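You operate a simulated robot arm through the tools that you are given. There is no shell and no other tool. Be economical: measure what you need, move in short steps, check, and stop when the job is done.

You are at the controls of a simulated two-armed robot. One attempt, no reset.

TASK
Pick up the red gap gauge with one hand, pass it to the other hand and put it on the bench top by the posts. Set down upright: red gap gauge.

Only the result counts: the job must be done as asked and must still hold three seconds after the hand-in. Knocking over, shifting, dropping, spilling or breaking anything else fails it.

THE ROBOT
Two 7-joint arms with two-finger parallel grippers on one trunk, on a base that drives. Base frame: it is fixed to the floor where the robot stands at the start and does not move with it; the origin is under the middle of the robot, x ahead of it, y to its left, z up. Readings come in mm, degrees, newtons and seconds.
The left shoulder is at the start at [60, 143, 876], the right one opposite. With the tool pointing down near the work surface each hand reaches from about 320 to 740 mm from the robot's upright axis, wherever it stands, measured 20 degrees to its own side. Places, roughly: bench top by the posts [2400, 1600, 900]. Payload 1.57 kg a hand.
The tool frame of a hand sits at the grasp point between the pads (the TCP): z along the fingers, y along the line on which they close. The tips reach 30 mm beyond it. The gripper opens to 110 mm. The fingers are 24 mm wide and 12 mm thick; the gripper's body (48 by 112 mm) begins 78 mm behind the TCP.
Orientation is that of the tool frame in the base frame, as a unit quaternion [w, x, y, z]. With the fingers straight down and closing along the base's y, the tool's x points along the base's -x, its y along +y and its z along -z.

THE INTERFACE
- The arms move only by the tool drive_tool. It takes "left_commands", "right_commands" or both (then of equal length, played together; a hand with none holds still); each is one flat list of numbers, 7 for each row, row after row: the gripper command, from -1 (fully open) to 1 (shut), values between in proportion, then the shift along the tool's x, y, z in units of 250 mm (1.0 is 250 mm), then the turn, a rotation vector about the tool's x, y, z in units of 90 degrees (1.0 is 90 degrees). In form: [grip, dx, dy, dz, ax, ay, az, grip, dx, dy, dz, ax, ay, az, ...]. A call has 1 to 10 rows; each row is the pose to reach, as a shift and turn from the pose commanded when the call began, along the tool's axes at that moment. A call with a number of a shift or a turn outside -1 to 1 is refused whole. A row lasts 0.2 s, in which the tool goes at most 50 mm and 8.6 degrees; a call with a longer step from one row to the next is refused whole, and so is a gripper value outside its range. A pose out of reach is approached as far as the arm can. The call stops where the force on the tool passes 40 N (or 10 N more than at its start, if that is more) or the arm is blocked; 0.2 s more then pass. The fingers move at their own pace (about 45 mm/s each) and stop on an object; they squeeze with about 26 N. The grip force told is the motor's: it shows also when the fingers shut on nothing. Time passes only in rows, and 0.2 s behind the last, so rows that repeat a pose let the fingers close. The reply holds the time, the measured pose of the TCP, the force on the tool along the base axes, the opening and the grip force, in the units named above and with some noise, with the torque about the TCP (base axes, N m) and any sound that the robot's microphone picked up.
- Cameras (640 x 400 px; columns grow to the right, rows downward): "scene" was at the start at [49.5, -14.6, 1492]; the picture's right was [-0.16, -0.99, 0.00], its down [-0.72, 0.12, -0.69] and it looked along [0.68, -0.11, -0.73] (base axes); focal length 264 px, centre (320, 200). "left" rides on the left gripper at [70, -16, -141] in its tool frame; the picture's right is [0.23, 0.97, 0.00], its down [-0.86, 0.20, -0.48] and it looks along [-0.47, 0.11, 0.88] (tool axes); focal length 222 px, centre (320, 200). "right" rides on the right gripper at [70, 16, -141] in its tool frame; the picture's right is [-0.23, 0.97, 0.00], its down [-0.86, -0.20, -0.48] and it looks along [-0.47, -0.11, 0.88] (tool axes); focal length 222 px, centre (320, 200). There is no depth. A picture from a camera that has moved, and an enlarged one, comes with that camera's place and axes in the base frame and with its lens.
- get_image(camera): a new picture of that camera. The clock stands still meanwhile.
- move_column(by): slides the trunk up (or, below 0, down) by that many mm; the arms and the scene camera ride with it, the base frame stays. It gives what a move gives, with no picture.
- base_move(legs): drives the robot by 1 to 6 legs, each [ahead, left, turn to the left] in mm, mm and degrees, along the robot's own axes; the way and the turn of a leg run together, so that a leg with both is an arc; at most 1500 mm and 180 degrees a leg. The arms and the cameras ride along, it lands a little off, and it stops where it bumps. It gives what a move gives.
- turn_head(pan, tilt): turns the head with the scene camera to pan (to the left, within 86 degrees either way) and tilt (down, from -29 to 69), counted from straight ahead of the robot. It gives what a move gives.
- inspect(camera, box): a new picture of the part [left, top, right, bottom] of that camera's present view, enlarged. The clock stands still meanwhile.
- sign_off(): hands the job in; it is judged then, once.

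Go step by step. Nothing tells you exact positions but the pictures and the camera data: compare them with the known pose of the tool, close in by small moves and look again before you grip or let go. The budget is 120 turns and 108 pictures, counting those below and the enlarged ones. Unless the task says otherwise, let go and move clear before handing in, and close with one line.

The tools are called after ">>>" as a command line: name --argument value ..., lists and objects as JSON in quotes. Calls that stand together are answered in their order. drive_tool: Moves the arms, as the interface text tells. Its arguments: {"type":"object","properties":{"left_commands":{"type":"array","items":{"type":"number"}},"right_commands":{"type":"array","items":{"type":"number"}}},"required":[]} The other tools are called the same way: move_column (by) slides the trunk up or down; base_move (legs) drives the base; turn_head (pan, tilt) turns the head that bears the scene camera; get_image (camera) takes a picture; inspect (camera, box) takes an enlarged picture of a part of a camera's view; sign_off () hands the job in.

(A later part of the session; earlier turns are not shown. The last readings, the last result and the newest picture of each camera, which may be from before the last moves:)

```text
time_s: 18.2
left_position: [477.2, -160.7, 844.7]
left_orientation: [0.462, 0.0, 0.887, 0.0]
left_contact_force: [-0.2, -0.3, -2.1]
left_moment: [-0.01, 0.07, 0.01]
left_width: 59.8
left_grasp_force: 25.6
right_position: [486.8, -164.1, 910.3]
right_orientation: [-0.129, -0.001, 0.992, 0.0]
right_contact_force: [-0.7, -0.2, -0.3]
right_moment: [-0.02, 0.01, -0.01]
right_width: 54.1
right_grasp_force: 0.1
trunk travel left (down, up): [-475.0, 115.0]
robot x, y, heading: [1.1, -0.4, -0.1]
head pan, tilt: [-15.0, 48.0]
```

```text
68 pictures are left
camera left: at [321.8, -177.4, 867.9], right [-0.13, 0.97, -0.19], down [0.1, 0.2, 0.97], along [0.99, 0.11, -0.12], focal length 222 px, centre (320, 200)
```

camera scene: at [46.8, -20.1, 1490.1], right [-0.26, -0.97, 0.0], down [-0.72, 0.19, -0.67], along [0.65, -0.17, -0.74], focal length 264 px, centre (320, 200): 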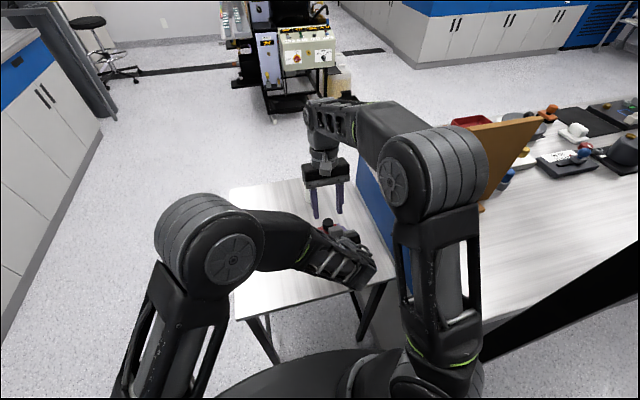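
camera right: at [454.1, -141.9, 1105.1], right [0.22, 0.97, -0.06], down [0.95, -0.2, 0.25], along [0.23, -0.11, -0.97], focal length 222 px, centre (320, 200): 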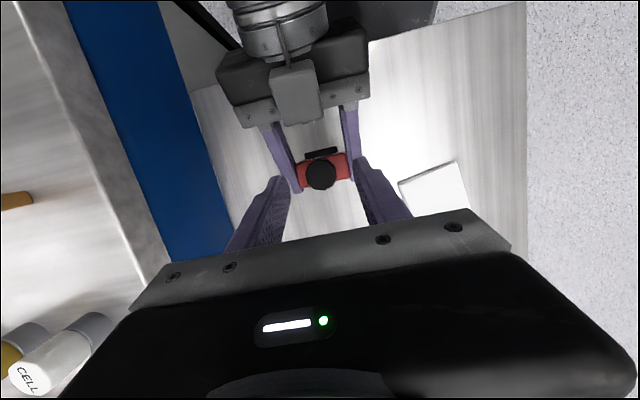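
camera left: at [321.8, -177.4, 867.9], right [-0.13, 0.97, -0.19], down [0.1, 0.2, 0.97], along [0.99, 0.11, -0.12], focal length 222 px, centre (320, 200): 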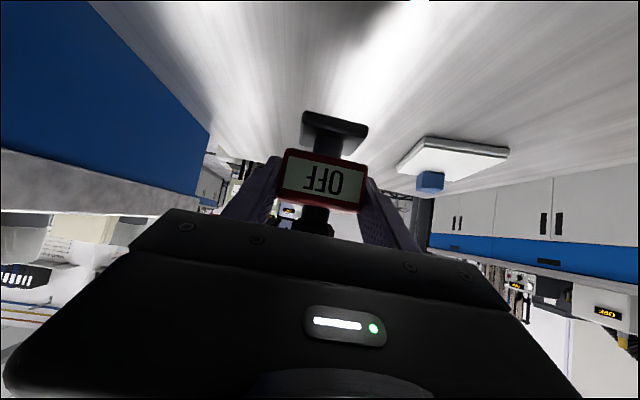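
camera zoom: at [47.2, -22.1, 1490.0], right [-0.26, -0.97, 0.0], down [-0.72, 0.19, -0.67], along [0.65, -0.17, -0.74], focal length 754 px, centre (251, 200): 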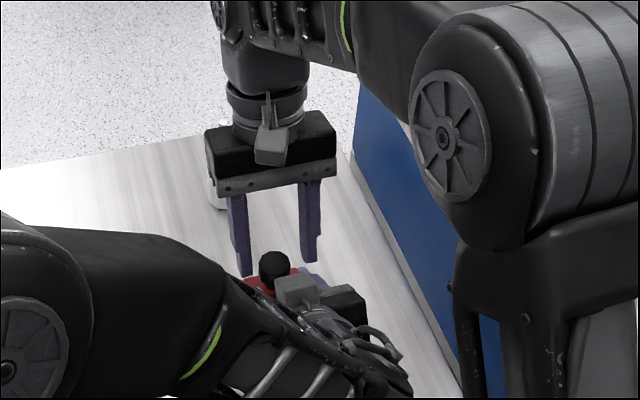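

Alignment is good. I'm lowering the last 17 mm with a small correction.

>>> drive_tool --right_commands '[0.02, -0.029, 0.008, 0.063, 0, 0, 0, 0.02, -0.029, 0.008, 0.063, 0, 0, 0]'

>>> inspect --camera "right" --box '[200, 90, 424, 230]'

>>> inspect --camera "left" --box '[240, 100, 400, 240]'

```text
time_s: 18.8
left_position: [475.6, -160.6, 844.9]
left_orientation: [0.462, 0.0, 0.887, 0.0]
left_contact_force: [0.3, -0.6, -2.1]
left_moment: [0.01, -0.01, -0.02]
left_width: 59.7
left_grasp_force: 25.8
right_position: [489.6, -161.1, 892.6]
right_orientation: [-0.129, -0.001, 0.992, 0.0]
right_contact_force: [-0.4, -0.2, 1.0]
right_moment: [-0.03, -0.01, 0.01]
right_width: 53.6
right_grasp_force: 0.0
trunk travel left (down, up): [-475.0, 115.0]
robot x, y, heading: [-1.5, 1.3, 0.2]
head pan, tilt: [-15.0, 48.0]
```

```text
2.86 times, centred on (312, 160) of right
camera zoom: at [460.1, -145.7, 1046.8], right [0.22, 0.97, -0.06], down [0.95, -0.2, 0.24], along [0.23, -0.11, -0.97], focal length 635 px, centre (343, 314)
```

zoom: 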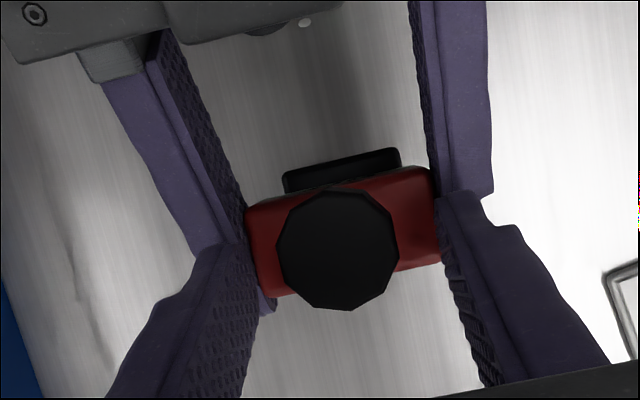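

```text
2.86 times, centred on (320, 170) of left
camera zoom: at [321.6, -177.3, 868.1], right [-0.13, 0.97, -0.19], down [0.1, 0.2, 0.97], along [0.99, 0.11, -0.12], focal length 635 px, centre (320, 286)
```

zoom: 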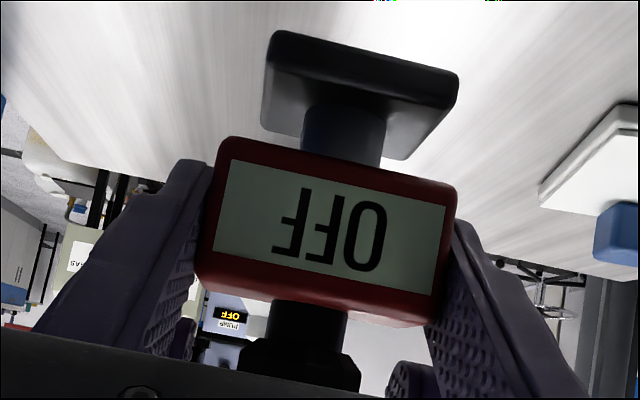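

The fingertips bracket the knob and clear both the body and the left fingers. I'm closing the right gripper.

>>> drive_tool --right_commands '[1, 0, 0, 0, 0, 0, 0, 1, 0, 0, 0, 0, 0, 0, 1, 0, 0, 0, 0, 0, 0, 1, 0, 0, 0, 0, 0, 0]'

>>> inspect --camera "left" --box '[240, 100, 400, 240]'

>>> inspect --camera "right" --box '[200, 90, 424, 230]'

```text
time_s: 19.8
left_position: [475.6, -160.4, 844.8]
left_orientation: [0.462, 0.001, 0.887, -0.001]
left_contact_force: [0.7, -2.8, -1.7]
left_moment: [0.14, 0.04, 0.02]
left_width: 59.8
left_grasp_force: 25.8
right_position: [491.0, -159.5, 892.2]
right_orientation: [-0.129, -0.001, 0.992, 0.001]
right_contact_force: [-0.7, 3.0, 0.9]
right_moment: [0.03, 0.0, -0.06]
right_width: 31.1
right_grasp_force: 26.4
trunk travel left (down, up): [-475.0, 115.0]
robot x, y, heading: [-2.0, -0.8, 0.2]
head pan, tilt: [-15.0, 48.0]
```

```text
2.86 times, centred on (320, 170) of left
camera zoom: at [321.6, -177.5, 868.1], right [-0.13, 0.97, -0.19], down [0.1, 0.2, 0.97], along [0.99, 0.11, -0.12], focal length 635 px, centre (320, 286)
```

zoom: 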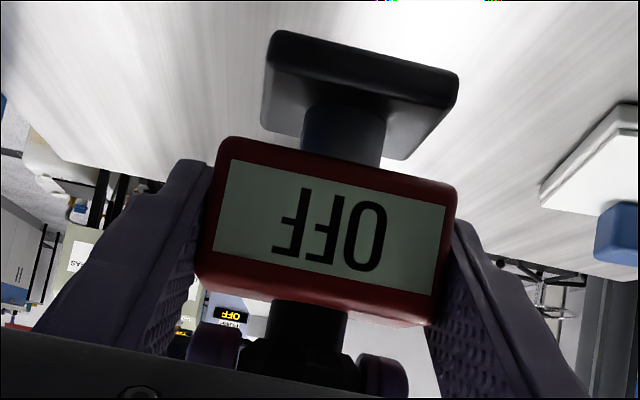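

```text
2.86 times, centred on (312, 160) of right
camera zoom: at [460.1, -145.6, 1047.0], right [0.22, 0.97, -0.06], down [0.95, -0.2, 0.24], along [0.23, -0.11, -0.97], focal length 635 px, centre (343, 314)
```

zoom: 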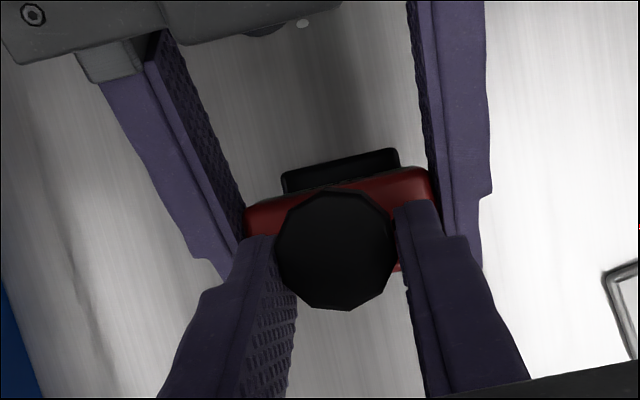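

The right hand holds the knob at 31 mm. I'm opening the left.

>>> drive_tool --left_commands '[-1, 0, 0, 0, 0, 0, 0, -1, 0, 0, 0, 0, 0, 0, -1, 0, 0, 0, 0, 0, 0, -1, 0, 0, 0, 0, 0, 0]'

>>> inspect --camera "left" --box '[240, 100, 400, 240]'

```text
time_s: 20.8
left_position: [475.7, -159.4, 844.3]
left_orientation: [0.462, 0.0, 0.887, 0.0]
left_contact_force: [0.4, -0.1, -0.2]
left_moment: [-0.02, 0.0, 0.04]
left_width: 110.2
left_grasp_force: 0.1
right_position: [491.0, -162.5, 892.8]
right_orientation: [-0.129, 0.0, 0.992, 0.001]
right_contact_force: [-0.5, -0.5, -0.6]
right_moment: [-0.04, 0.0, 0.02]
right_width: 31.1
right_grasp_force: 25.8
trunk travel left (down, up): [-475.0, 115.0]
robot x, y, heading: [-0.9, -0.6, 0.0]
head pan, tilt: [-15.0, 48.0]
```

```text
2.86 times, centred on (320, 170) of left
camera zoom: at [321.7, -177.3, 868.0], right [-0.13, 0.97, -0.19], down [0.1, 0.2, 0.97], along [0.99, 0.11, -0.12], focal length 635 px, centre (320, 286)
```

zoom: 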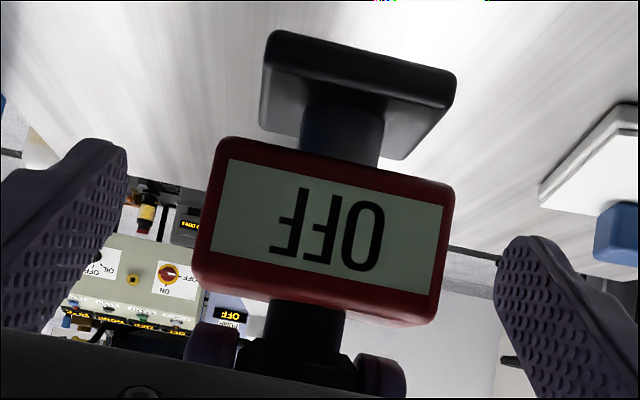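

The gauge hasn't moved in the right hand's grip. I'm withdrawing the left hand backward, then to the left.

>>> drive_tool --left_commands '[-1, 0.046, 0, -0.065, 0, 0, 0, -1, 0.115, 0, -0.163, 0, 0, 0, -1, 0.184, 0, -0.261, 0, 0, 0]'

>>> get_image --camera "right"

```text
time_s: 21.6
left_position: [395.3, -159.4, 844.7]
left_orientation: [0.461, 0.0, 0.887, 0.0]
left_contact_force: [-0.9, 0.0, 0.7]
left_moment: [0.0, 0.0, 0.01]
left_width: 110.1
left_grasp_force: 0.0
right_position: [491.2, -161.5, 893.2]
right_orientation: [-0.129, -0.001, 0.992, 0.001]
right_contact_force: [0.3, -0.7, 0.8]
right_moment: [-0.03, 0.02, -0.02]
right_width: 31.2
right_grasp_force: 25.2
trunk travel left (down, up): [-475.0, 115.0]
robot x, y, heading: [3.2, 1.0, -0.2]
head pan, tilt: [-15.0, 48.0]
```

```text
62 pictures are left
camera right: at [459.9, -145.9, 1047.1], right [0.22, 0.97, -0.06], down [0.95, -0.2, 0.24], along [0.23, -0.11, -0.97], focal length 222 px, centre (320, 200)
```

right: 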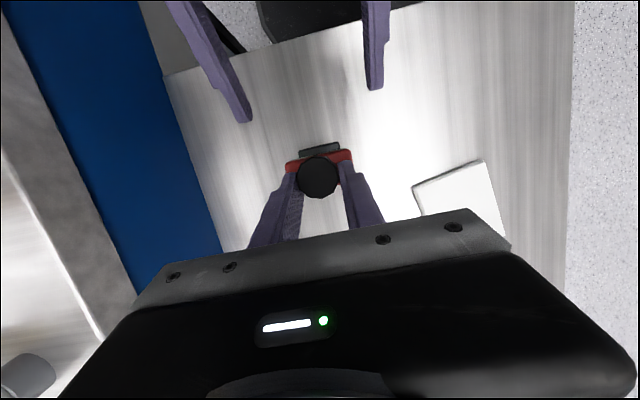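

Handover done; the right hand alone holds the gauge. I'm moving the left hand up and away to the left.

>>> drive_tool --left_commands '[-1, -0.05, 0.16, -0.04, 0, 0, 0, -1, -0.11, 0.32, -0.08, 0, 0, 0, -1, -0.17, 0.48, -0.12, 0, 0, 0, -1, -0.22, 0.63, -0.15, 0, 0, 0, -1, -0.27, 0.77, -0.19, 0, 0, 0, -1, -0.327, 0.92, -0.23, 0, 0, 0]'

>>> turn_head --pan 45 --tilt 25

>>> get_image --camera "scene"

```text
time_s: 23.0
left_position: [436.1, 29.4, 960.0]
left_orientation: [0.461, 0.0, 0.887, 0.0]
left_contact_force: [0.1, -0.3, 0.1]
left_moment: [0.02, -0.01, -0.02]
left_width: 109.9
left_grasp_force: 0.0
left hand out of reach, approached as far as the arm can: row 4, 5, 6
right_position: [489.8, -160.6, 894.4]
right_orientation: [-0.128, -0.001, 0.992, 0.001]
right_contact_force: [-0.4, 0.5, 0.0]
right_moment: [0.01, -0.01, -0.02]
right_width: 30.9
right_grasp_force: 26.3
trunk travel left (down, up): [-475.0, 115.0]
robot x, y, heading: [2.5, 1.0, 0.1]
head pan, tilt: [-15.0, 48.0]
```

```text
time_s: 24.3
left_position: [436.3, 31.0, 958.2]
left_orientation: [0.461, 0.0, 0.887, 0.0]
left_contact_force: [-1.0, 0.0, -0.1]
left_moment: [0.0, -0.01, 0.06]
left_width: 110.0
left_grasp_force: 0.1
right_position: [489.9, -162.4, 893.7]
right_orientation: [-0.129, -0.001, 0.992, 0.001]
right_contact_force: [-0.5, -0.1, 0.3]
right_moment: [-0.03, -0.03, -0.01]
right_width: 30.9
right_grasp_force: 26.1
trunk travel left (down, up): [-475.0, 115.0]
robot x, y, heading: [0.2, 2.5, 0.2]
head pan, tilt: [45.0, 25.0]
```

```text
61 pictures are left
camera scene: at [36.0, 63.6, 1524.8], right [0.71, -0.71, 0.0], down [-0.3, -0.3, -0.91], along [0.64, 0.64, -0.42], focal length 264 px, centre (320, 200)
```

scene: 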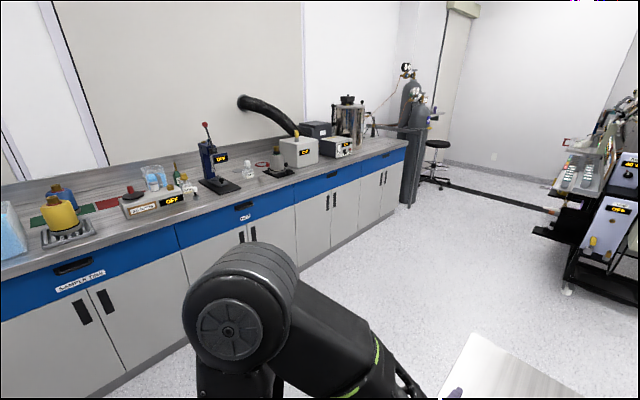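

The left bench's front edge runs along y≈1250–1310, ending at x≈2500. I'll zoom on the spot near (2400, 1600).

>>> inspect --camera "scene" --box '[300, 80, 460, 180]'

>>> get_image --camera "left"

```text
4.00 times, centred on (380, 130) of scene
camera zoom: at [36.0, 63.6, 1524.8], right [0.71, -0.71, 0.0], down [-0.3, -0.3, -0.91], along [0.64, 0.64, -0.42], focal length 1056 px, centre (80, 480)
```

zoom: 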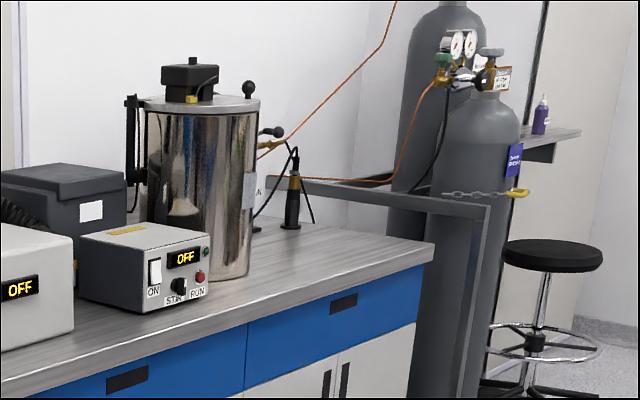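

```text
59 pictures are left
camera left: at [282.4, 13.8, 982.8], right [-0.13, 0.97, -0.19], down [0.1, 0.2, 0.97], along [0.99, 0.11, -0.12], focal length 222 px, centre (320, 200)
```

left: 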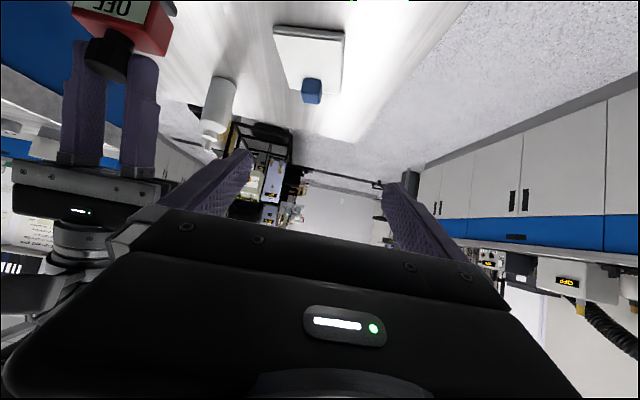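

The free bench area lies between the tank (x≈2010) and the posts (x≈2600). I'm untilting the left hand and raising the column 105 mm for driving.

>>> drive_tool --left_commands '[-1, 0, 0, 0, 0, 0.0873, 0, -1, 0, 0, 0, 0, 0.1746, 0, -1, 0, 0, 0, 0, 0.2619, 0, -1, 0, 0, 0, 0, 0.3492, 0, -1, 0, 0, 0, 0, 0.4365, 0, -1, 0, 0, 0, 0, 0.5238, 0, -1, 0, 0, 0, 0, 0.6111, 0]'

>>> move_column --by 105

>>> turn_head --pan 0 --tilt 40

>>> get_image --camera "scene"

>>> get_image --camera "right"

```text
time_s: 25.9
left_position: [434.8, 32.3, 960.2]
left_orientation: [-0.001, 0.0, 1.0, -0.002]
left_contact_force: [0.1, -0.4, -0.8]
left_moment: [-0.03, -0.01, 0.0]
left_width: 110.1
left_grasp_force: 0.0
right_position: [490.5, -161.3, 891.9]
right_orientation: [-0.13, -0.001, 0.992, 0.001]
right_contact_force: [-0.1, -0.6, 0.4]
right_moment: [-0.01, -0.03, 0.01]
right_width: 30.9
right_grasp_force: 25.6
trunk travel left (down, up): [-475.0, 115.0]
robot x, y, heading: [2.1, -1.8, 0.1]
head pan, tilt: [45.0, 25.0]
```

```text
time_s: 27.3
left_position: [434.8, 32.6, 1063.8]
left_orientation: [0.0, 0.0, 1.0, 0.0]
left_contact_force: [-0.8, -0.1, -0.2]
left_moment: [0.01, 0.0, -0.04]
left_width: 110.1
left_grasp_force: 0.0
right_position: [490.4, -161.4, 1000.1]
right_orientation: [-0.129, 0.0, 0.992, 0.001]
right_contact_force: [0.0, 0.3, -2.9]
right_moment: [0.0, 0.01, 0.01]
right_width: 31.1
right_grasp_force: 25.8
trunk travel left (down, up): [-580.0, 10.0]
robot x, y, heading: [-0.1, 1.1, 0.1]
head pan, tilt: [45.0, 25.0]
```

```text
time_s: 28.4
left_position: [434.1, 32.8, 1065.1]
left_orientation: [0.001, 0.0, 1.0, 0.0]
left_contact_force: [-0.2, -0.4, -0.7]
left_moment: [0.01, 0.03, -0.01]
left_width: 109.9
left_grasp_force: 0.1
right_position: [490.9, -161.1, 998.5]
right_orientation: [-0.13, -0.001, 0.992, 0.001]
right_contact_force: [-0.3, 0.1, -1.7]
right_moment: [0.02, -0.05, -0.05]
right_width: 30.8
right_grasp_force: 26.0
trunk travel left (down, up): [-580.0, 10.0]
robot x, y, heading: [-1.7, 3.3, 0.2]
head pan, tilt: [0.0, 40.0]
```

```text
58 pictures are left
camera scene: at [55.9, -1.4, 1606.5], right [0.0, -1.0, 0.0], down [-0.64, 0.0, -0.77], along [0.77, 0.0, -0.64], focal length 264 px, centre (320, 200)
```

scene: 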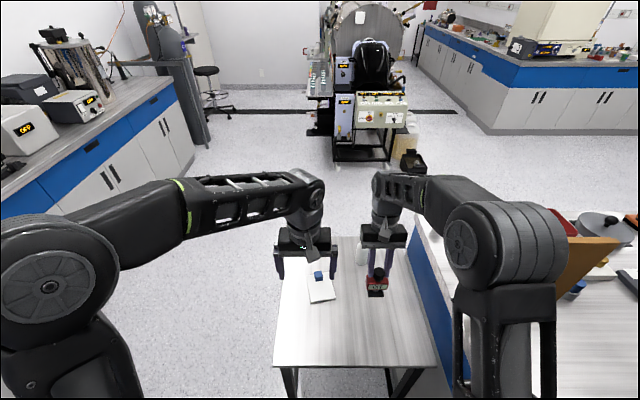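

```text
57 pictures are left
camera right: at [460.1, -145.8, 1151.9], right [0.22, 0.97, -0.06], down [0.95, -0.2, 0.24], along [0.23, -0.11, -0.97], focal length 222 px, centre (320, 200)
```

right: 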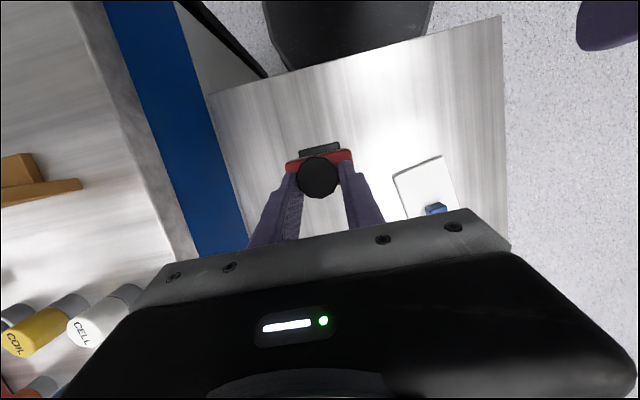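

Everything is clear to the left. I'm strafing left 450 mm, then driving ahead about 1100 mm.

>>> base_move --legs '[[0, 450, 0], [1100, 0, 0]]'

>>> get_image --camera "scene"

>>> get_image --camera "right"

```text
time_s: 36.4
left_position: [1539.7, 504.4, 1065.6]
left_orientation: [0.0, -0.01, 1.0, 0.0]
left_contact_force: [-0.1, -0.6, 0.2]
left_moment: [0.03, 0.01, 0.02]
left_width: 109.9
left_grasp_force: 0.1
right_position: [1599.7, 312.3, 997.2]
right_orientation: [-0.128, -0.01, 0.992, 0.0]
right_contact_force: [0.1, -0.3, -1.4]
right_moment: [0.01, 0.0, 0.01]
right_width: 30.8
right_grasp_force: 25.9
trunk travel left (down, up): [-580.0, 10.0]
robot x, y, heading: [1104.8, 465.6, 1.4]
head pan, tilt: [0.0, 40.0]
```

```text
56 pictures are left
camera scene: at [1162.1, 462.2, 1606.5], right [0.02, -1.0, 0.0], down [-0.64, -0.01, -0.77], along [0.77, 0.02, -0.64], focal length 264 px, centre (320, 200)
```

scene: 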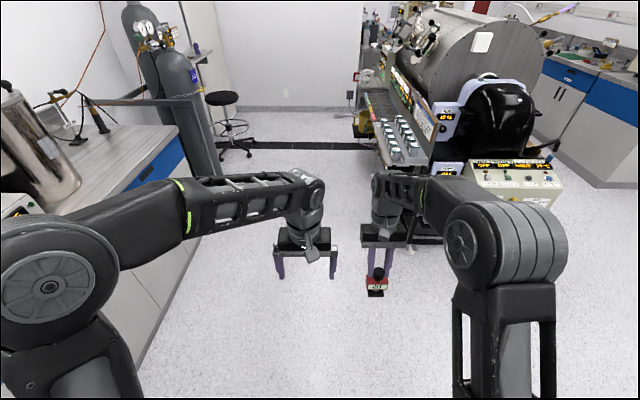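

```text
55 pictures are left
camera right: at [1569.2, 326.6, 1151.8], right [0.2, 0.98, -0.06], down [0.95, -0.18, 0.24], along [0.23, -0.1, -0.97], focal length 222 px, centre (320, 200)
```

right: 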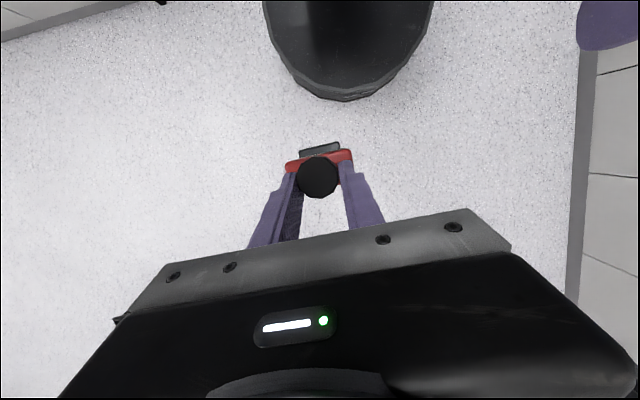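

The machine ahead on the right is close to the right elbow's path, so I'll turn to face the bench here, then strafe right along it.

>>> base_move --legs '[[0, 0, 88.6], [0, -600, 0]]'

>>> turn_head --pan -25 --tilt 30

>>> get_image --camera "scene"

>>> get_image --camera "right"

```text
time_s: 43.5
left_position: [1666.8, 895.3, 1066.0]
left_orientation: [0.0, -0.705, 0.709, 0.0]
left_contact_force: [-0.3, -0.4, 0.4]
left_moment: [0.0, 0.03, -0.01]
left_width: 109.9
left_grasp_force: 0.0
right_position: [1861.4, 950.5, 997.1]
right_orientation: [-0.091, -0.7, 0.703, -0.091]
right_contact_force: [-0.2, -0.2, -1.7]
right_moment: [0.07, 0.02, 0.02]
right_width: 30.8
right_grasp_force: 26.2
trunk travel left (down, up): [-580.0, 10.0]
robot x, y, heading: [1698.9, 462.6, 89.6]
head pan, tilt: [0.0, 40.0]
```

```text
time_s: 44.4
left_position: [1666.5, 897.1, 1065.9]
left_orientation: [0.0, -0.705, 0.709, 0.0]
left_contact_force: [-0.3, -0.1, 0.0]
left_moment: [0.01, -0.01, 0.0]
left_width: 110.3
left_grasp_force: 0.0
right_position: [1861.1, 950.0, 998.9]
right_orientation: [-0.092, -0.7, 0.703, -0.09]
right_contact_force: [0.1, -0.2, -1.9]
right_moment: [0.02, 0.04, 0.01]
right_width: 31.1
right_grasp_force: 25.8
trunk travel left (down, up): [-580.0, 10.0]
robot x, y, heading: [1698.9, 460.3, 89.5]
head pan, tilt: [-25.0, 30.0]
```

```text
54 pictures are left
camera scene: at [1736.3, 511.3, 1621.8], right [0.9, -0.43, 0.0], down [-0.21, -0.45, -0.87], along [0.37, 0.78, -0.5], focal length 264 px, centre (320, 200)
```

scene: 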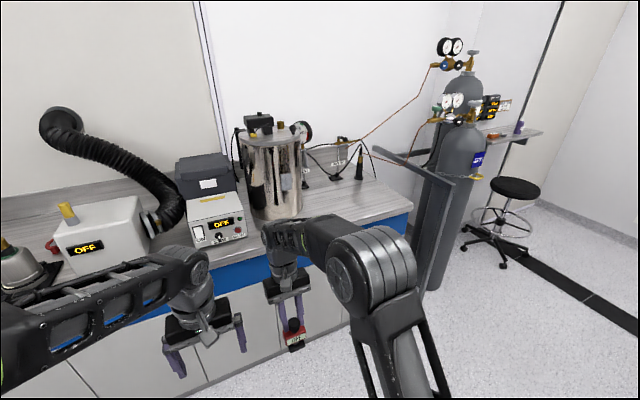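

```text
53 pictures are left
camera right: at [1845.9, 918.2, 1151.9], right [-0.97, 0.22, -0.06], down [0.2, 0.95, 0.24], along [0.11, 0.23, -0.97], focal length 222 px, centre (320, 200)
```

right: 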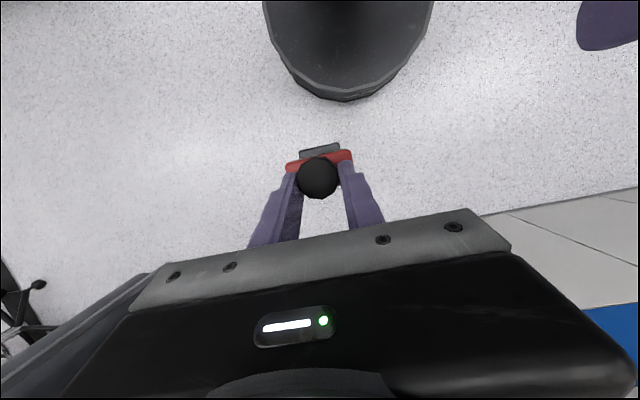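

Facing the bench: front edge y≈1330, tank's right side x≈2100, posts near (2480–2610, 1790–1850); free spot around (2410, 1600). I'm raising the gauge 45 mm and drawing the left hand back before approaching.

>>> drive_tool --right_commands '[1, 0.023, 0, -0.087, 0, 0, 0, 1, 0.046, 0, -0.174, 0, 0, 0, 1, 0.046, 0, -0.174, 0, 0, 0]' --left_commands '[-1, 0.15, 0, 0, 0, 0, 0, -1, 0.3, 0, 0, 0, 0, 0, -1, 0.42, 0, 0, 0, 0, 0]'

>>> move_column --by 10

>>> base_move --legs '[[0, -550, 0]]'

>>> get_image --camera "scene"

```text
time_s: 45.2
left_position: [1664.7, 790.3, 1065.9]
left_orientation: [0.0, -0.705, 0.709, 0.0]
left_contact_force: [-0.2, -0.5, -0.2]
left_moment: [0.01, 0.02, 0.02]
left_width: 109.9
left_grasp_force: 0.0
right_position: [1860.7, 948.0, 1043.3]
right_orientation: [-0.092, -0.7, 0.703, -0.09]
right_contact_force: [-0.2, 0.0, -2.7]
right_moment: [0.0, 0.0, 0.04]
right_width: 30.9
right_grasp_force: 26.2
trunk travel left (down, up): [-580.0, 10.0]
robot x, y, heading: [1698.2, 459.8, 89.5]
head pan, tilt: [-25.0, 30.0]
```

```text
time_s: 45.8
left_position: [1665.4, 792.5, 1076.2]
left_orientation: [0.0, -0.705, 0.709, -0.001]
left_contact_force: [0.9, -0.3, 0.9]
left_moment: [-0.03, 0.0, 0.0]
left_width: 110.1
left_grasp_force: 0.1
right_position: [1861.4, 948.9, 1053.1]
right_orientation: [-0.091, -0.7, 0.703, -0.09]
right_contact_force: [-0.4, -0.7, -2.0]
right_moment: [0.02, 0.01, 0.02]
right_width: 30.8
right_grasp_force: 26.1
trunk travel left (down, up): [-590.0, 0.0]
robot x, y, heading: [1696.0, 463.7, 89.7]
head pan, tilt: [-25.0, 30.0]
```

```text
time_s: 48.9
left_position: [2212.7, 788.9, 1075.2]
left_orientation: [0.0, -0.706, 0.708, 0.001]
left_contact_force: [-0.7, -0.2, 0.0]
left_moment: [-0.01, 0.01, -0.02]
left_width: 110.1
left_grasp_force: 0.0
right_position: [2407.4, 947.4, 1052.5]
right_orientation: [-0.091, -0.701, 0.702, -0.09]
right_contact_force: [1.2, -0.1, -2.3]
right_moment: [0.02, 0.02, 0.01]
right_width: 31.2
right_grasp_force: 26.2
trunk travel left (down, up): [-590.0, 0.0]
robot x, y, heading: [2245.6, 456.6, 89.9]
head pan, tilt: [-25.0, 30.0]
```

```text
52 pictures are left
camera scene: at [2284.9, 508.9, 1631.8], right [0.9, -0.43, 0.0], down [-0.21, -0.45, -0.87], along [0.37, 0.78, -0.5], focal length 264 px, centre (320, 200)
```

scene: 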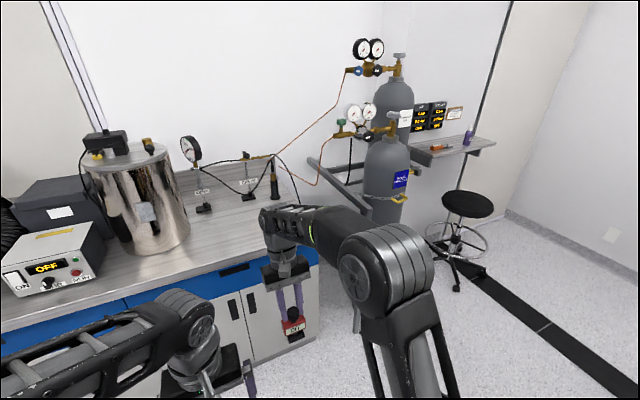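

Three posts stand at x≈2227, 2466 and 2612, y≈1800–1850, so (2405, 1600) in front of them is free. I'm driving ahead in steps.

>>> base_move --legs '[[400, 0, 0]]'

>>> turn_head --pan -5 --tilt 42

>>> get_image --camera "scene"

>>> get_image --camera "right"

>>> get_image --camera "left"

```text
time_s: 51.4
left_position: [2213.6, 1185.5, 1075.5]
left_orientation: [-0.001, -0.705, 0.709, 0.0]
left_contact_force: [0.3, -0.1, -0.3]
left_moment: [0.02, -0.01, 0.0]
left_width: 110.0
left_grasp_force: 0.1
right_position: [2411.4, 1343.5, 1053.3]
right_orientation: [-0.093, -0.7, 0.702, -0.091]
right_contact_force: [0.6, 0.3, -1.7]
right_moment: [0.0, 0.02, 0.0]
right_width: 30.9
right_grasp_force: 26.0
trunk travel left (down, up): [-590.0, 0.0]
robot x, y, heading: [2246.0, 858.7, 89.7]
head pan, tilt: [-25.0, 30.0]
```

```text
time_s: 52.2
left_position: [2215.2, 1183.8, 1076.4]
left_orientation: [0.0, -0.705, 0.709, 0.001]
left_contact_force: [-0.7, 0.1, 1.0]
left_moment: [0.05, -0.01, 0.01]
left_width: 109.9
left_grasp_force: 0.1
right_position: [2410.8, 1343.0, 1053.2]
right_orientation: [-0.092, -0.7, 0.703, -0.091]
right_contact_force: [-0.6, 0.3, -2.4]
right_moment: [0.04, -0.01, -0.02]
right_width: 31.2
right_grasp_force: 25.6
trunk travel left (down, up): [-590.0, 0.0]
robot x, y, heading: [2247.5, 855.4, 89.9]
head pan, tilt: [-5.0, 42.0]
```

```text
51 pictures are left
camera scene: at [2254.9, 906.4, 1613.6], right [1.0, -0.09, 0.0], down [-0.06, -0.67, -0.74], along [0.07, 0.74, -0.67], focal length 264 px, centre (320, 200)
```

scene: 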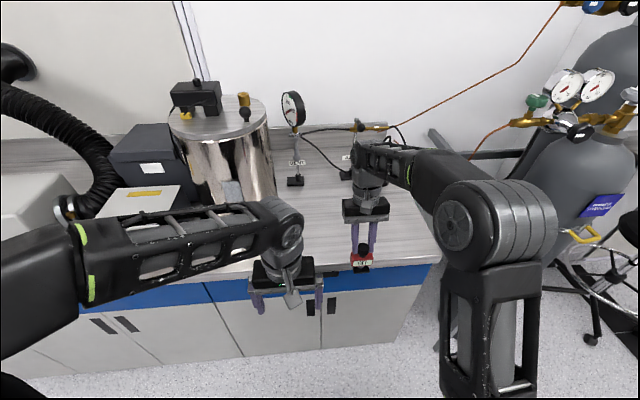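

```text
50 pictures are left
camera right: at [2395.6, 1311.3, 1206.8], right [-0.97, 0.22, -0.06], down [0.2, 0.95, 0.24], along [0.11, 0.23, -0.97], focal length 222 px, centre (320, 200)
```

right: 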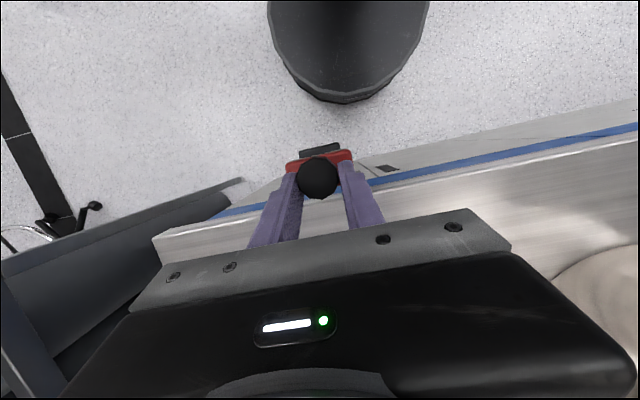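

```text
49 pictures are left
camera left: at [2231.9, 1114.7, 1216.4], right [-0.97, -0.22, 0.0], down [-0.2, 0.86, 0.48], along [-0.11, 0.47, -0.88], focal length 222 px, centre (320, 200)
```

left: 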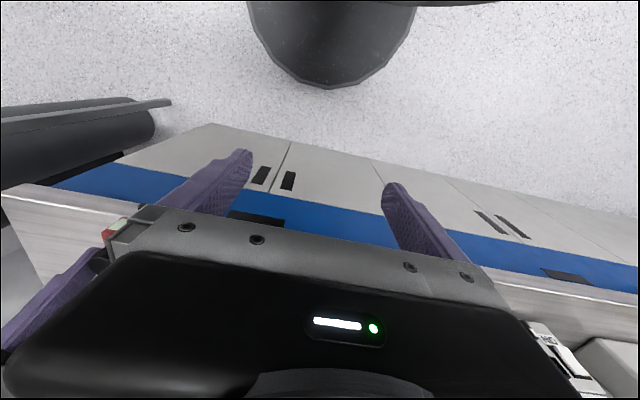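

The bench front edge is near y≈1380. One more short drive of 170 mm, then I extend the arm.

>>> base_move --legs '[[170, 0, 0]]'

>>> get_image --camera "right"

>>> get_image --camera "scene"

```text
time_s: 53.7
left_position: [2215.4, 1357.0, 1075.4]
left_orientation: [-0.001, -0.706, 0.708, 0.0]
left_contact_force: [-0.7, 0.2, -0.3]
left_moment: [0.0, 0.0, 0.01]
left_width: 109.8
left_grasp_force: 0.1
right_position: [2411.1, 1514.7, 1052.4]
right_orientation: [-0.093, -0.7, 0.702, -0.091]
right_contact_force: [-0.8, 0.4, -2.3]
right_moment: [0.0, 0.03, 0.01]
right_width: 31.1
right_grasp_force: 26.2
trunk travel left (down, up): [-590.0, 0.0]
robot x, y, heading: [2250.0, 1024.8, 89.9]
head pan, tilt: [-5.0, 42.0]
```

```text
48 pictures are left
camera right: at [2396.0, 1482.8, 1206.3], right [-0.97, 0.22, -0.06], down [0.2, 0.95, 0.24], along [0.11, 0.22, -0.97], focal length 222 px, centre (320, 200)
```

right: 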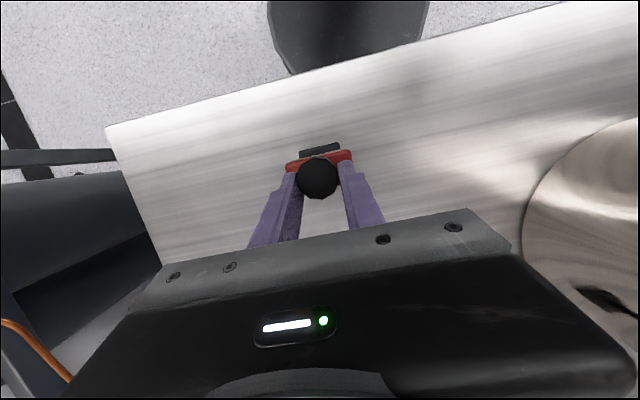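

```text
47 pictures are left
camera scene: at [2255.7, 1078.3, 1613.5], right [1.0, -0.09, 0.0], down [-0.06, -0.67, -0.74], along [0.07, 0.74, -0.67], focal length 264 px, centre (320, 200)
```

scene: 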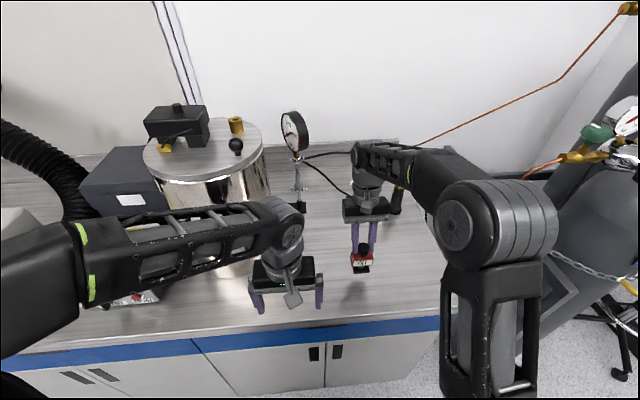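

Bench top confirmed at z≈900 by comparing the two views. I'm extending the right hand 85 mm toward the posts.

>>> drive_tool --right_commands '[1, -0.11, 0, -0.029, 0, 0, 0, 1, -0.22, 0, -0.058, 0, 0, 0, 1, -0.329, 0, -0.086, 0, 0, 0, 1, -0.329, 0, -0.086, 0, 0, 0]'

>>> inspect --camera "scene" --box '[280, 160, 440, 290]'

>>> get_image --camera "right"

>>> get_image --camera "left"

```text
time_s: 54.7
left_position: [2213.9, 1354.3, 1076.0]
left_orientation: [0.0, -0.706, 0.709, 0.0]
left_contact_force: [0.1, -0.4, -0.7]
left_moment: [0.02, 0.02, -0.01]
left_width: 109.9
left_grasp_force: 0.1
right_position: [2410.9, 1523.7, 1052.6]
right_orientation: [-0.092, -0.7, 0.703, -0.09]
right_contact_force: [-0.8, 0.5, -2.5]
right_moment: [-0.01, 0.0, -0.01]
right_width: 31.0
right_grasp_force: 25.6
right hand out of reach, approached as far as the arm can: row 1, 2, 3, 4
trunk travel left (down, up): [-590.0, 0.0]
robot x, y, heading: [2245.4, 1024.7, 89.7]
head pan, tilt: [-5.0, 42.0]
```

```text
3.08 times, centred on (360, 225) of scene
camera zoom: at [2255.6, 1076.5, 1613.6], right [1.0, -0.09, 0.0], down [-0.06, -0.67, -0.74], along [0.07, 0.74, -0.67], focal length 812 px, centre (197, 123)
```

zoom: 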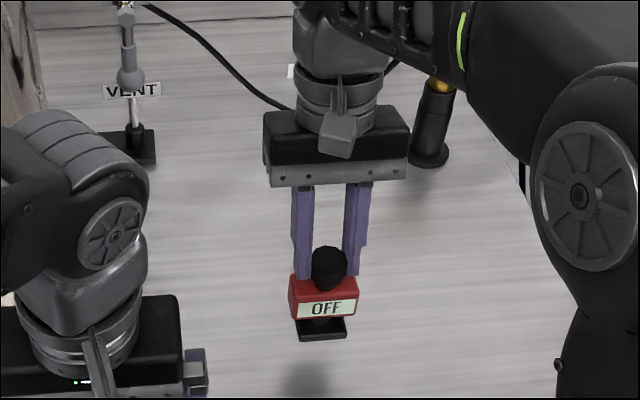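

```text
45 pictures are left
camera right: at [2395.7, 1490.9, 1206.8], right [-0.97, 0.22, -0.06], down [0.2, 0.95, 0.24], along [0.11, 0.23, -0.97], focal length 222 px, centre (320, 200)
```

right: 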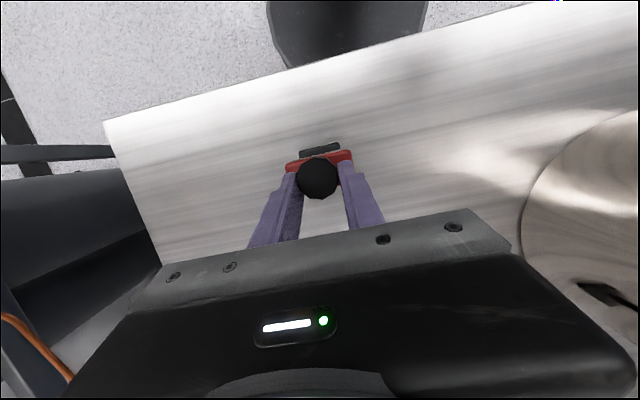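

```text
44 pictures are left
camera left: at [2232.5, 1284.8, 1216.4], right [-0.97, -0.22, 0.0], down [-0.2, 0.86, 0.48], along [-0.11, 0.47, -0.88], focal length 222 px, centre (320, 200)
```

left: 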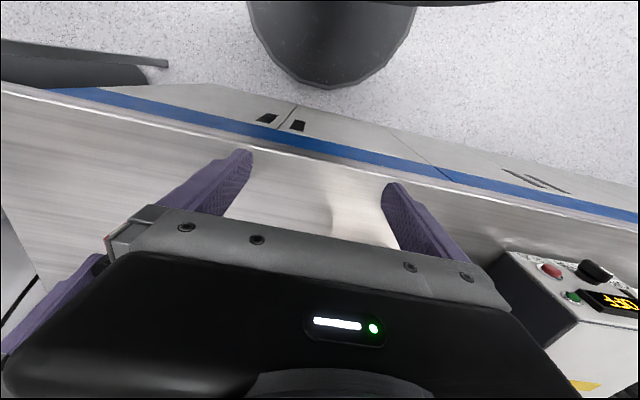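

The arm's reach ends at y≈1523 at this height. I'll drive 45 mm closer, then lower and extend.

>>> base_move --legs '[[45, 0, 0]]'

>>> drive_tool --right_commands '[1, -0.02, 0, 0.075, 0, 0, 0, 1, -0.041, 0, 0.155, 0, 0, 0, 1, -0.041, 0, 0.155, 0, 0, 0]'

```text
time_s: 55.6
left_position: [2216.6, 1402.1, 1076.5]
left_orientation: [-0.001, -0.705, 0.709, -0.001]
left_contact_force: [0.2, 0.9, -0.6]
left_moment: [-0.02, 0.0, -0.01]
left_width: 109.9
left_grasp_force: 0.0
right_position: [2412.3, 1566.7, 1052.4]
right_orientation: [-0.093, -0.7, 0.703, -0.091]
right_contact_force: [0.0, 0.6, -3.1]
right_moment: [-0.05, -0.01, 0.0]
right_width: 30.9
right_grasp_force: 25.7
trunk travel left (down, up): [-590.0, 0.0]
robot x, y, heading: [2247.3, 1070.2, 89.6]
head pan, tilt: [-5.0, 42.0]
```

```text
time_s: 56.4
left_position: [2216.2, 1398.2, 1074.8]
left_orientation: [0.0, -0.705, 0.709, 0.0]
left_contact_force: [0.1, -0.1, 0.0]
left_moment: [0.0, 0.02, -0.03]
left_width: 110.1
left_grasp_force: 0.1
right_position: [2413.2, 1566.5, 1013.6]
right_orientation: [-0.092, -0.7, 0.702, -0.09]
right_contact_force: [0.0, 0.6, -2.1]
right_moment: [-0.02, 0.0, 0.02]
right_width: 31.2
right_grasp_force: 26.4
trunk travel left (down, up): [-590.0, 0.0]
robot x, y, heading: [2247.5, 1068.1, 89.7]
head pan, tilt: [-5.0, 42.0]
```

Now extending 40 mm forward at this lower height.

>>> drive_tool --right_commands '[1, -0.077, 0, -0.02, 0, 0, 0, 1, -0.155, 0, -0.041, 0, 0, 0, 1, -0.155, 0, -0.041, 0, 0, 0]'

>>> inspect --camera "scene" --box '[280, 140, 440, 270]'

>>> inspect --camera "right" --box '[240, 110, 400, 230]'

```text
time_s: 57.2
left_position: [2215.5, 1398.0, 1074.6]
left_orientation: [0.0, -0.705, 0.709, 0.0]
left_contact_force: [0.4, 0.4, 0.2]
left_moment: [0.01, -0.02, -0.01]
left_width: 109.8
left_grasp_force: 0.2
right_position: [2411.9, 1607.2, 1011.4]
right_orientation: [-0.092, -0.7, 0.703, -0.091]
right_contact_force: [0.3, 0.1, -2.0]
right_moment: [-0.02, -0.01, 0.02]
right_width: 31.4
right_grasp_force: 25.6
trunk travel left (down, up): [-590.0, 0.0]
robot x, y, heading: [2248.1, 1068.1, 89.6]
head pan, tilt: [-5.0, 42.0]
```

```text
3.08 times, centred on (360, 205) of scene
camera zoom: at [2255.9, 1120.3, 1613.6], right [1.0, -0.09, 0.0], down [-0.06, -0.67, -0.74], along [0.07, 0.74, -0.67], focal length 812 px, centre (197, 185)
```

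zoom: 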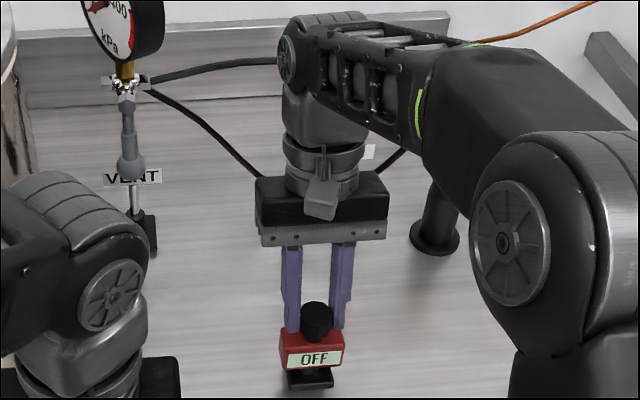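

```text
3.33 times, centred on (320, 170) of right
camera zoom: at [2397.6, 1575.5, 1166.5], right [-0.97, 0.22, -0.06], down [0.2, 0.95, 0.24], along [0.11, 0.22, -0.97], focal length 740 px, centre (320, 300)
```

zoom: 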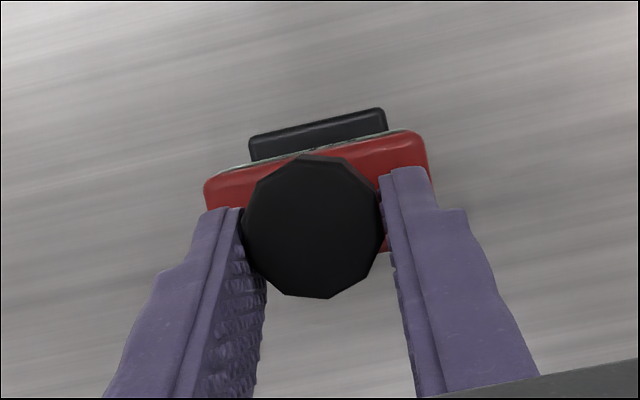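

Gauge at about (2412, 1599), foot roughly 13 mm above the bench. I'm lowering in small steps and watching the force.

>>> drive_tool --right_commands '[1, -0.005, 0, 0.019, 0, 0, 0, 1, -0.0092, 0, 0.0348, 0, 0, 0, 1, -0.0092, 0, 0.0348, 0, 0, 0]'

>>> inspect --camera "scene" --box '[330, 210, 390, 260]'

```text
time_s: 58.0
left_position: [2215.4, 1399.3, 1076.2]
left_orientation: [0.0, -0.705, 0.709, 0.0]
left_contact_force: [0.2, 1.4, -0.1]
left_moment: [0.01, -0.01, 0.01]
left_width: 110.1
left_grasp_force: 0.0
right_position: [2411.7, 1608.2, 1003.2]
right_orientation: [-0.092, -0.699, 0.703, -0.09]
right_contact_force: [0.2, -0.1, -2.1]
right_moment: [0.01, -0.01, 0.02]
right_width: 30.8
right_grasp_force: 25.7
trunk travel left (down, up): [-590.0, 0.0]
robot x, y, heading: [2243.9, 1066.7, 89.8]
head pan, tilt: [-5.0, 42.0]
```

```text
8.00 times, centred on (360, 235) of scene
camera zoom: at [2255.9, 1120.5, 1613.6], right [1.0, -0.09, 0.0], down [-0.06, -0.67, -0.74], along [0.07, 0.74, -0.67], focal length 2112 px, centre (0, -80)
```

zoom: 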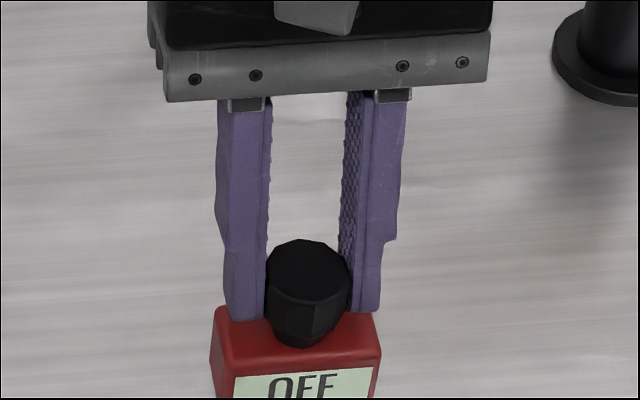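

Still free hanging (−2 N). I'm lowering 2 mm per row over the last stretch.

>>> drive_tool --right_commands '[1, -0.002, 0, 0.0077, 0, 0, 0, 1, -0.004, 0, 0.0155, 0, 0, 0]'

>>> inspect --camera "scene" --box '[330, 230, 390, 280]'

```text
time_s: 58.6
left_position: [2214.9, 1398.8, 1075.3]
left_orientation: [0.0, -0.705, 0.709, 0.001]
left_contact_force: [0.4, -0.9, -0.1]
left_moment: [-0.02, -0.01, 0.01]
left_width: 110.1
left_grasp_force: 0.1
right_position: [2411.9, 1607.3, 999.6]
right_orientation: [-0.093, -0.7, 0.702, -0.09]
right_contact_force: [-0.3, 0.5, -3.0]
right_moment: [0.01, 0.01, 0.01]
right_width: 31.0
right_grasp_force: 25.1
trunk travel left (down, up): [-590.0, 0.0]
robot x, y, heading: [2249.3, 1066.9, 89.8]
head pan, tilt: [-5.0, 42.0]
```

```text
8.00 times, centred on (360, 255) of scene
camera zoom: at [2255.9, 1120.6, 1613.6], right [1.0, -0.09, 0.0], down [-0.06, -0.67, -0.74], along [0.07, 0.74, -0.67], focal length 2112 px, centre (0, -240)
```

zoom: 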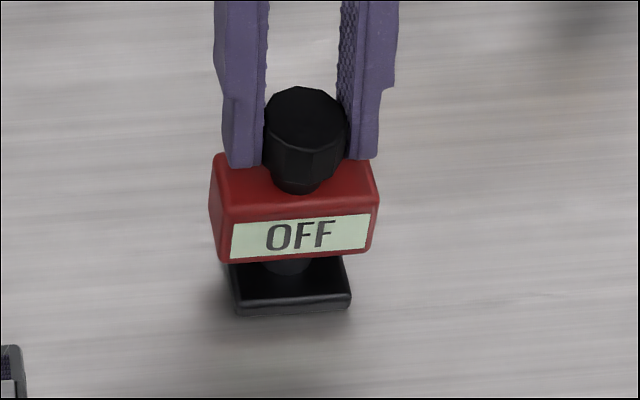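

The foot is very near the bench. I'm continuing in 1.5 mm steps.

>>> drive_tool --right_commands '[1, -0.0015, 0, 0.0058, 0, 0, 0, 1, -0.003, 0, 0.0116, 0, 0, 0]'

```text
time_s: 59.2
left_position: [2215.1, 1399.5, 1076.2]
left_orientation: [-0.001, -0.705, 0.709, 0.0]
left_contact_force: [-0.4, 0.7, -0.2]
left_moment: [-0.04, 0.03, -0.01]
left_width: 110.0
left_grasp_force: 0.0
right_position: [2412.6, 1606.2, 997.5]
right_orientation: [-0.091, -0.7, 0.703, -0.09]
right_contact_force: [2.0, 0.8, 12.8]
right_moment: [-0.28, -0.14, 0.06]
right_width: 30.9
right_grasp_force: 26.1
trunk travel left (down, up): [-590.0, 0.0]
robot x, y, heading: [2246.9, 1064.2, 89.7]
head pan, tilt: [-5.0, 42.0]
```

Contact made (13 N). I'm easing up about 1 mm, then opening the fingers.

>>> drive_tool --right_commands '[1, 0.001, 0, -0.0035, 0, 0, 0, 1, 0.001, 0, -0.0035, 0, 0, 0]'

>>> inspect --camera "scene" --box '[330, 230, 390, 280]'

```text
time_s: 59.8
left_position: [2214.7, 1397.9, 1075.9]
left_orientation: [0.0, -0.706, 0.708, 0.0]
left_contact_force: [0.3, 1.0, 0.2]
left_moment: [-0.03, 0.03, -0.01]
left_width: 109.9
left_grasp_force: 0.1
right_position: [2410.7, 1605.9, 997.6]
right_orientation: [-0.092, -0.7, 0.703, -0.089]
right_contact_force: [1.1, 1.8, 11.5]
right_moment: [-0.02, -0.05, -0.02]
right_width: 31.0
right_grasp_force: 26.0
trunk travel left (down, up): [-590.0, 0.0]
robot x, y, heading: [2248.1, 1071.5, 89.9]
head pan, tilt: [-5.0, 42.0]
```

```text
8.00 times, centred on (360, 255) of scene
camera zoom: at [2255.8, 1119.7, 1613.6], right [1.0, -0.09, 0.0], down [-0.06, -0.67, -0.74], along [0.07, 0.74, -0.67], focal length 2112 px, centre (0, -240)
```

zoom: 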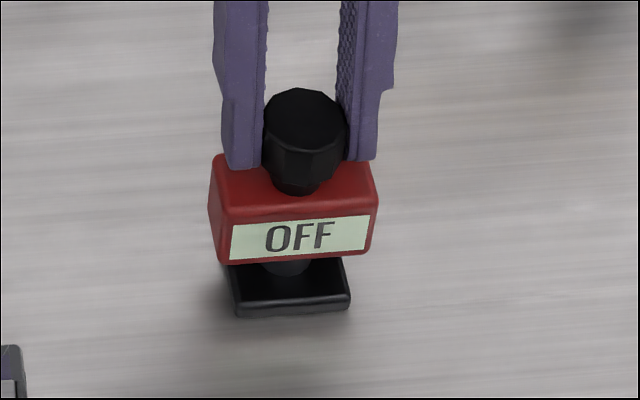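

It stands upright with light pressure on the bench. I'm releasing.

>>> drive_tool --right_commands '[0.2, 0, 0, 0, 0, 0, 0, 0, 0, 0, 0, 0, 0, 0, -0.3, 0, 0, 0, 0, 0, 0, -0.3, 0, 0, 0, 0, 0, 0, -0.3, 0, 0, 0, 0, 0, 0]'

>>> inspect --camera "scene" --box '[320, 210, 400, 280]'

```text
time_s: 61.0
left_position: [2215.6, 1399.4, 1077.3]
left_orientation: [0.0, -0.705, 0.709, 0.0]
left_contact_force: [0.4, -0.7, 0.3]
left_moment: [0.0, 0.01, -0.01]
left_width: 110.1
left_grasp_force: 0.1
right_position: [2412.1, 1606.9, 996.8]
right_orientation: [-0.092, -0.7, 0.703, -0.091]
right_contact_force: [-0.1, 0.0, -0.1]
right_moment: [0.0, 0.02, -0.01]
right_width: 71.8
right_grasp_force: 0.0
trunk travel left (down, up): [-590.0, 0.0]
robot x, y, heading: [2249.6, 1068.5, 89.8]
head pan, tilt: [-5.0, 42.0]
```

```text
5.71 times, centred on (360, 245) of scene
camera zoom: at [2255.8, 1120.4, 1613.6], right [1.0, -0.09, 0.0], down [-0.06, -0.67, -0.74], along [0.07, 0.74, -0.67], focal length 1509 px, centre (91, -57)
```

zoom: 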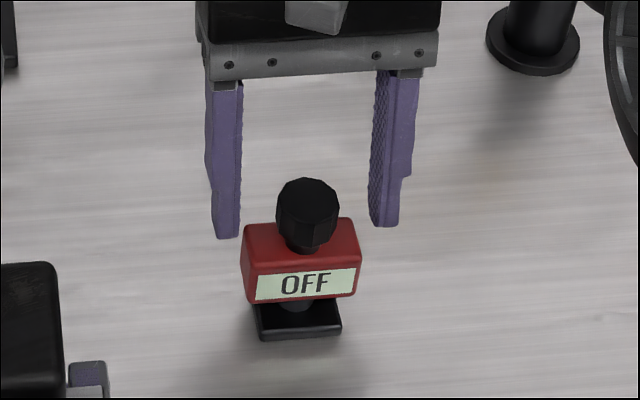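

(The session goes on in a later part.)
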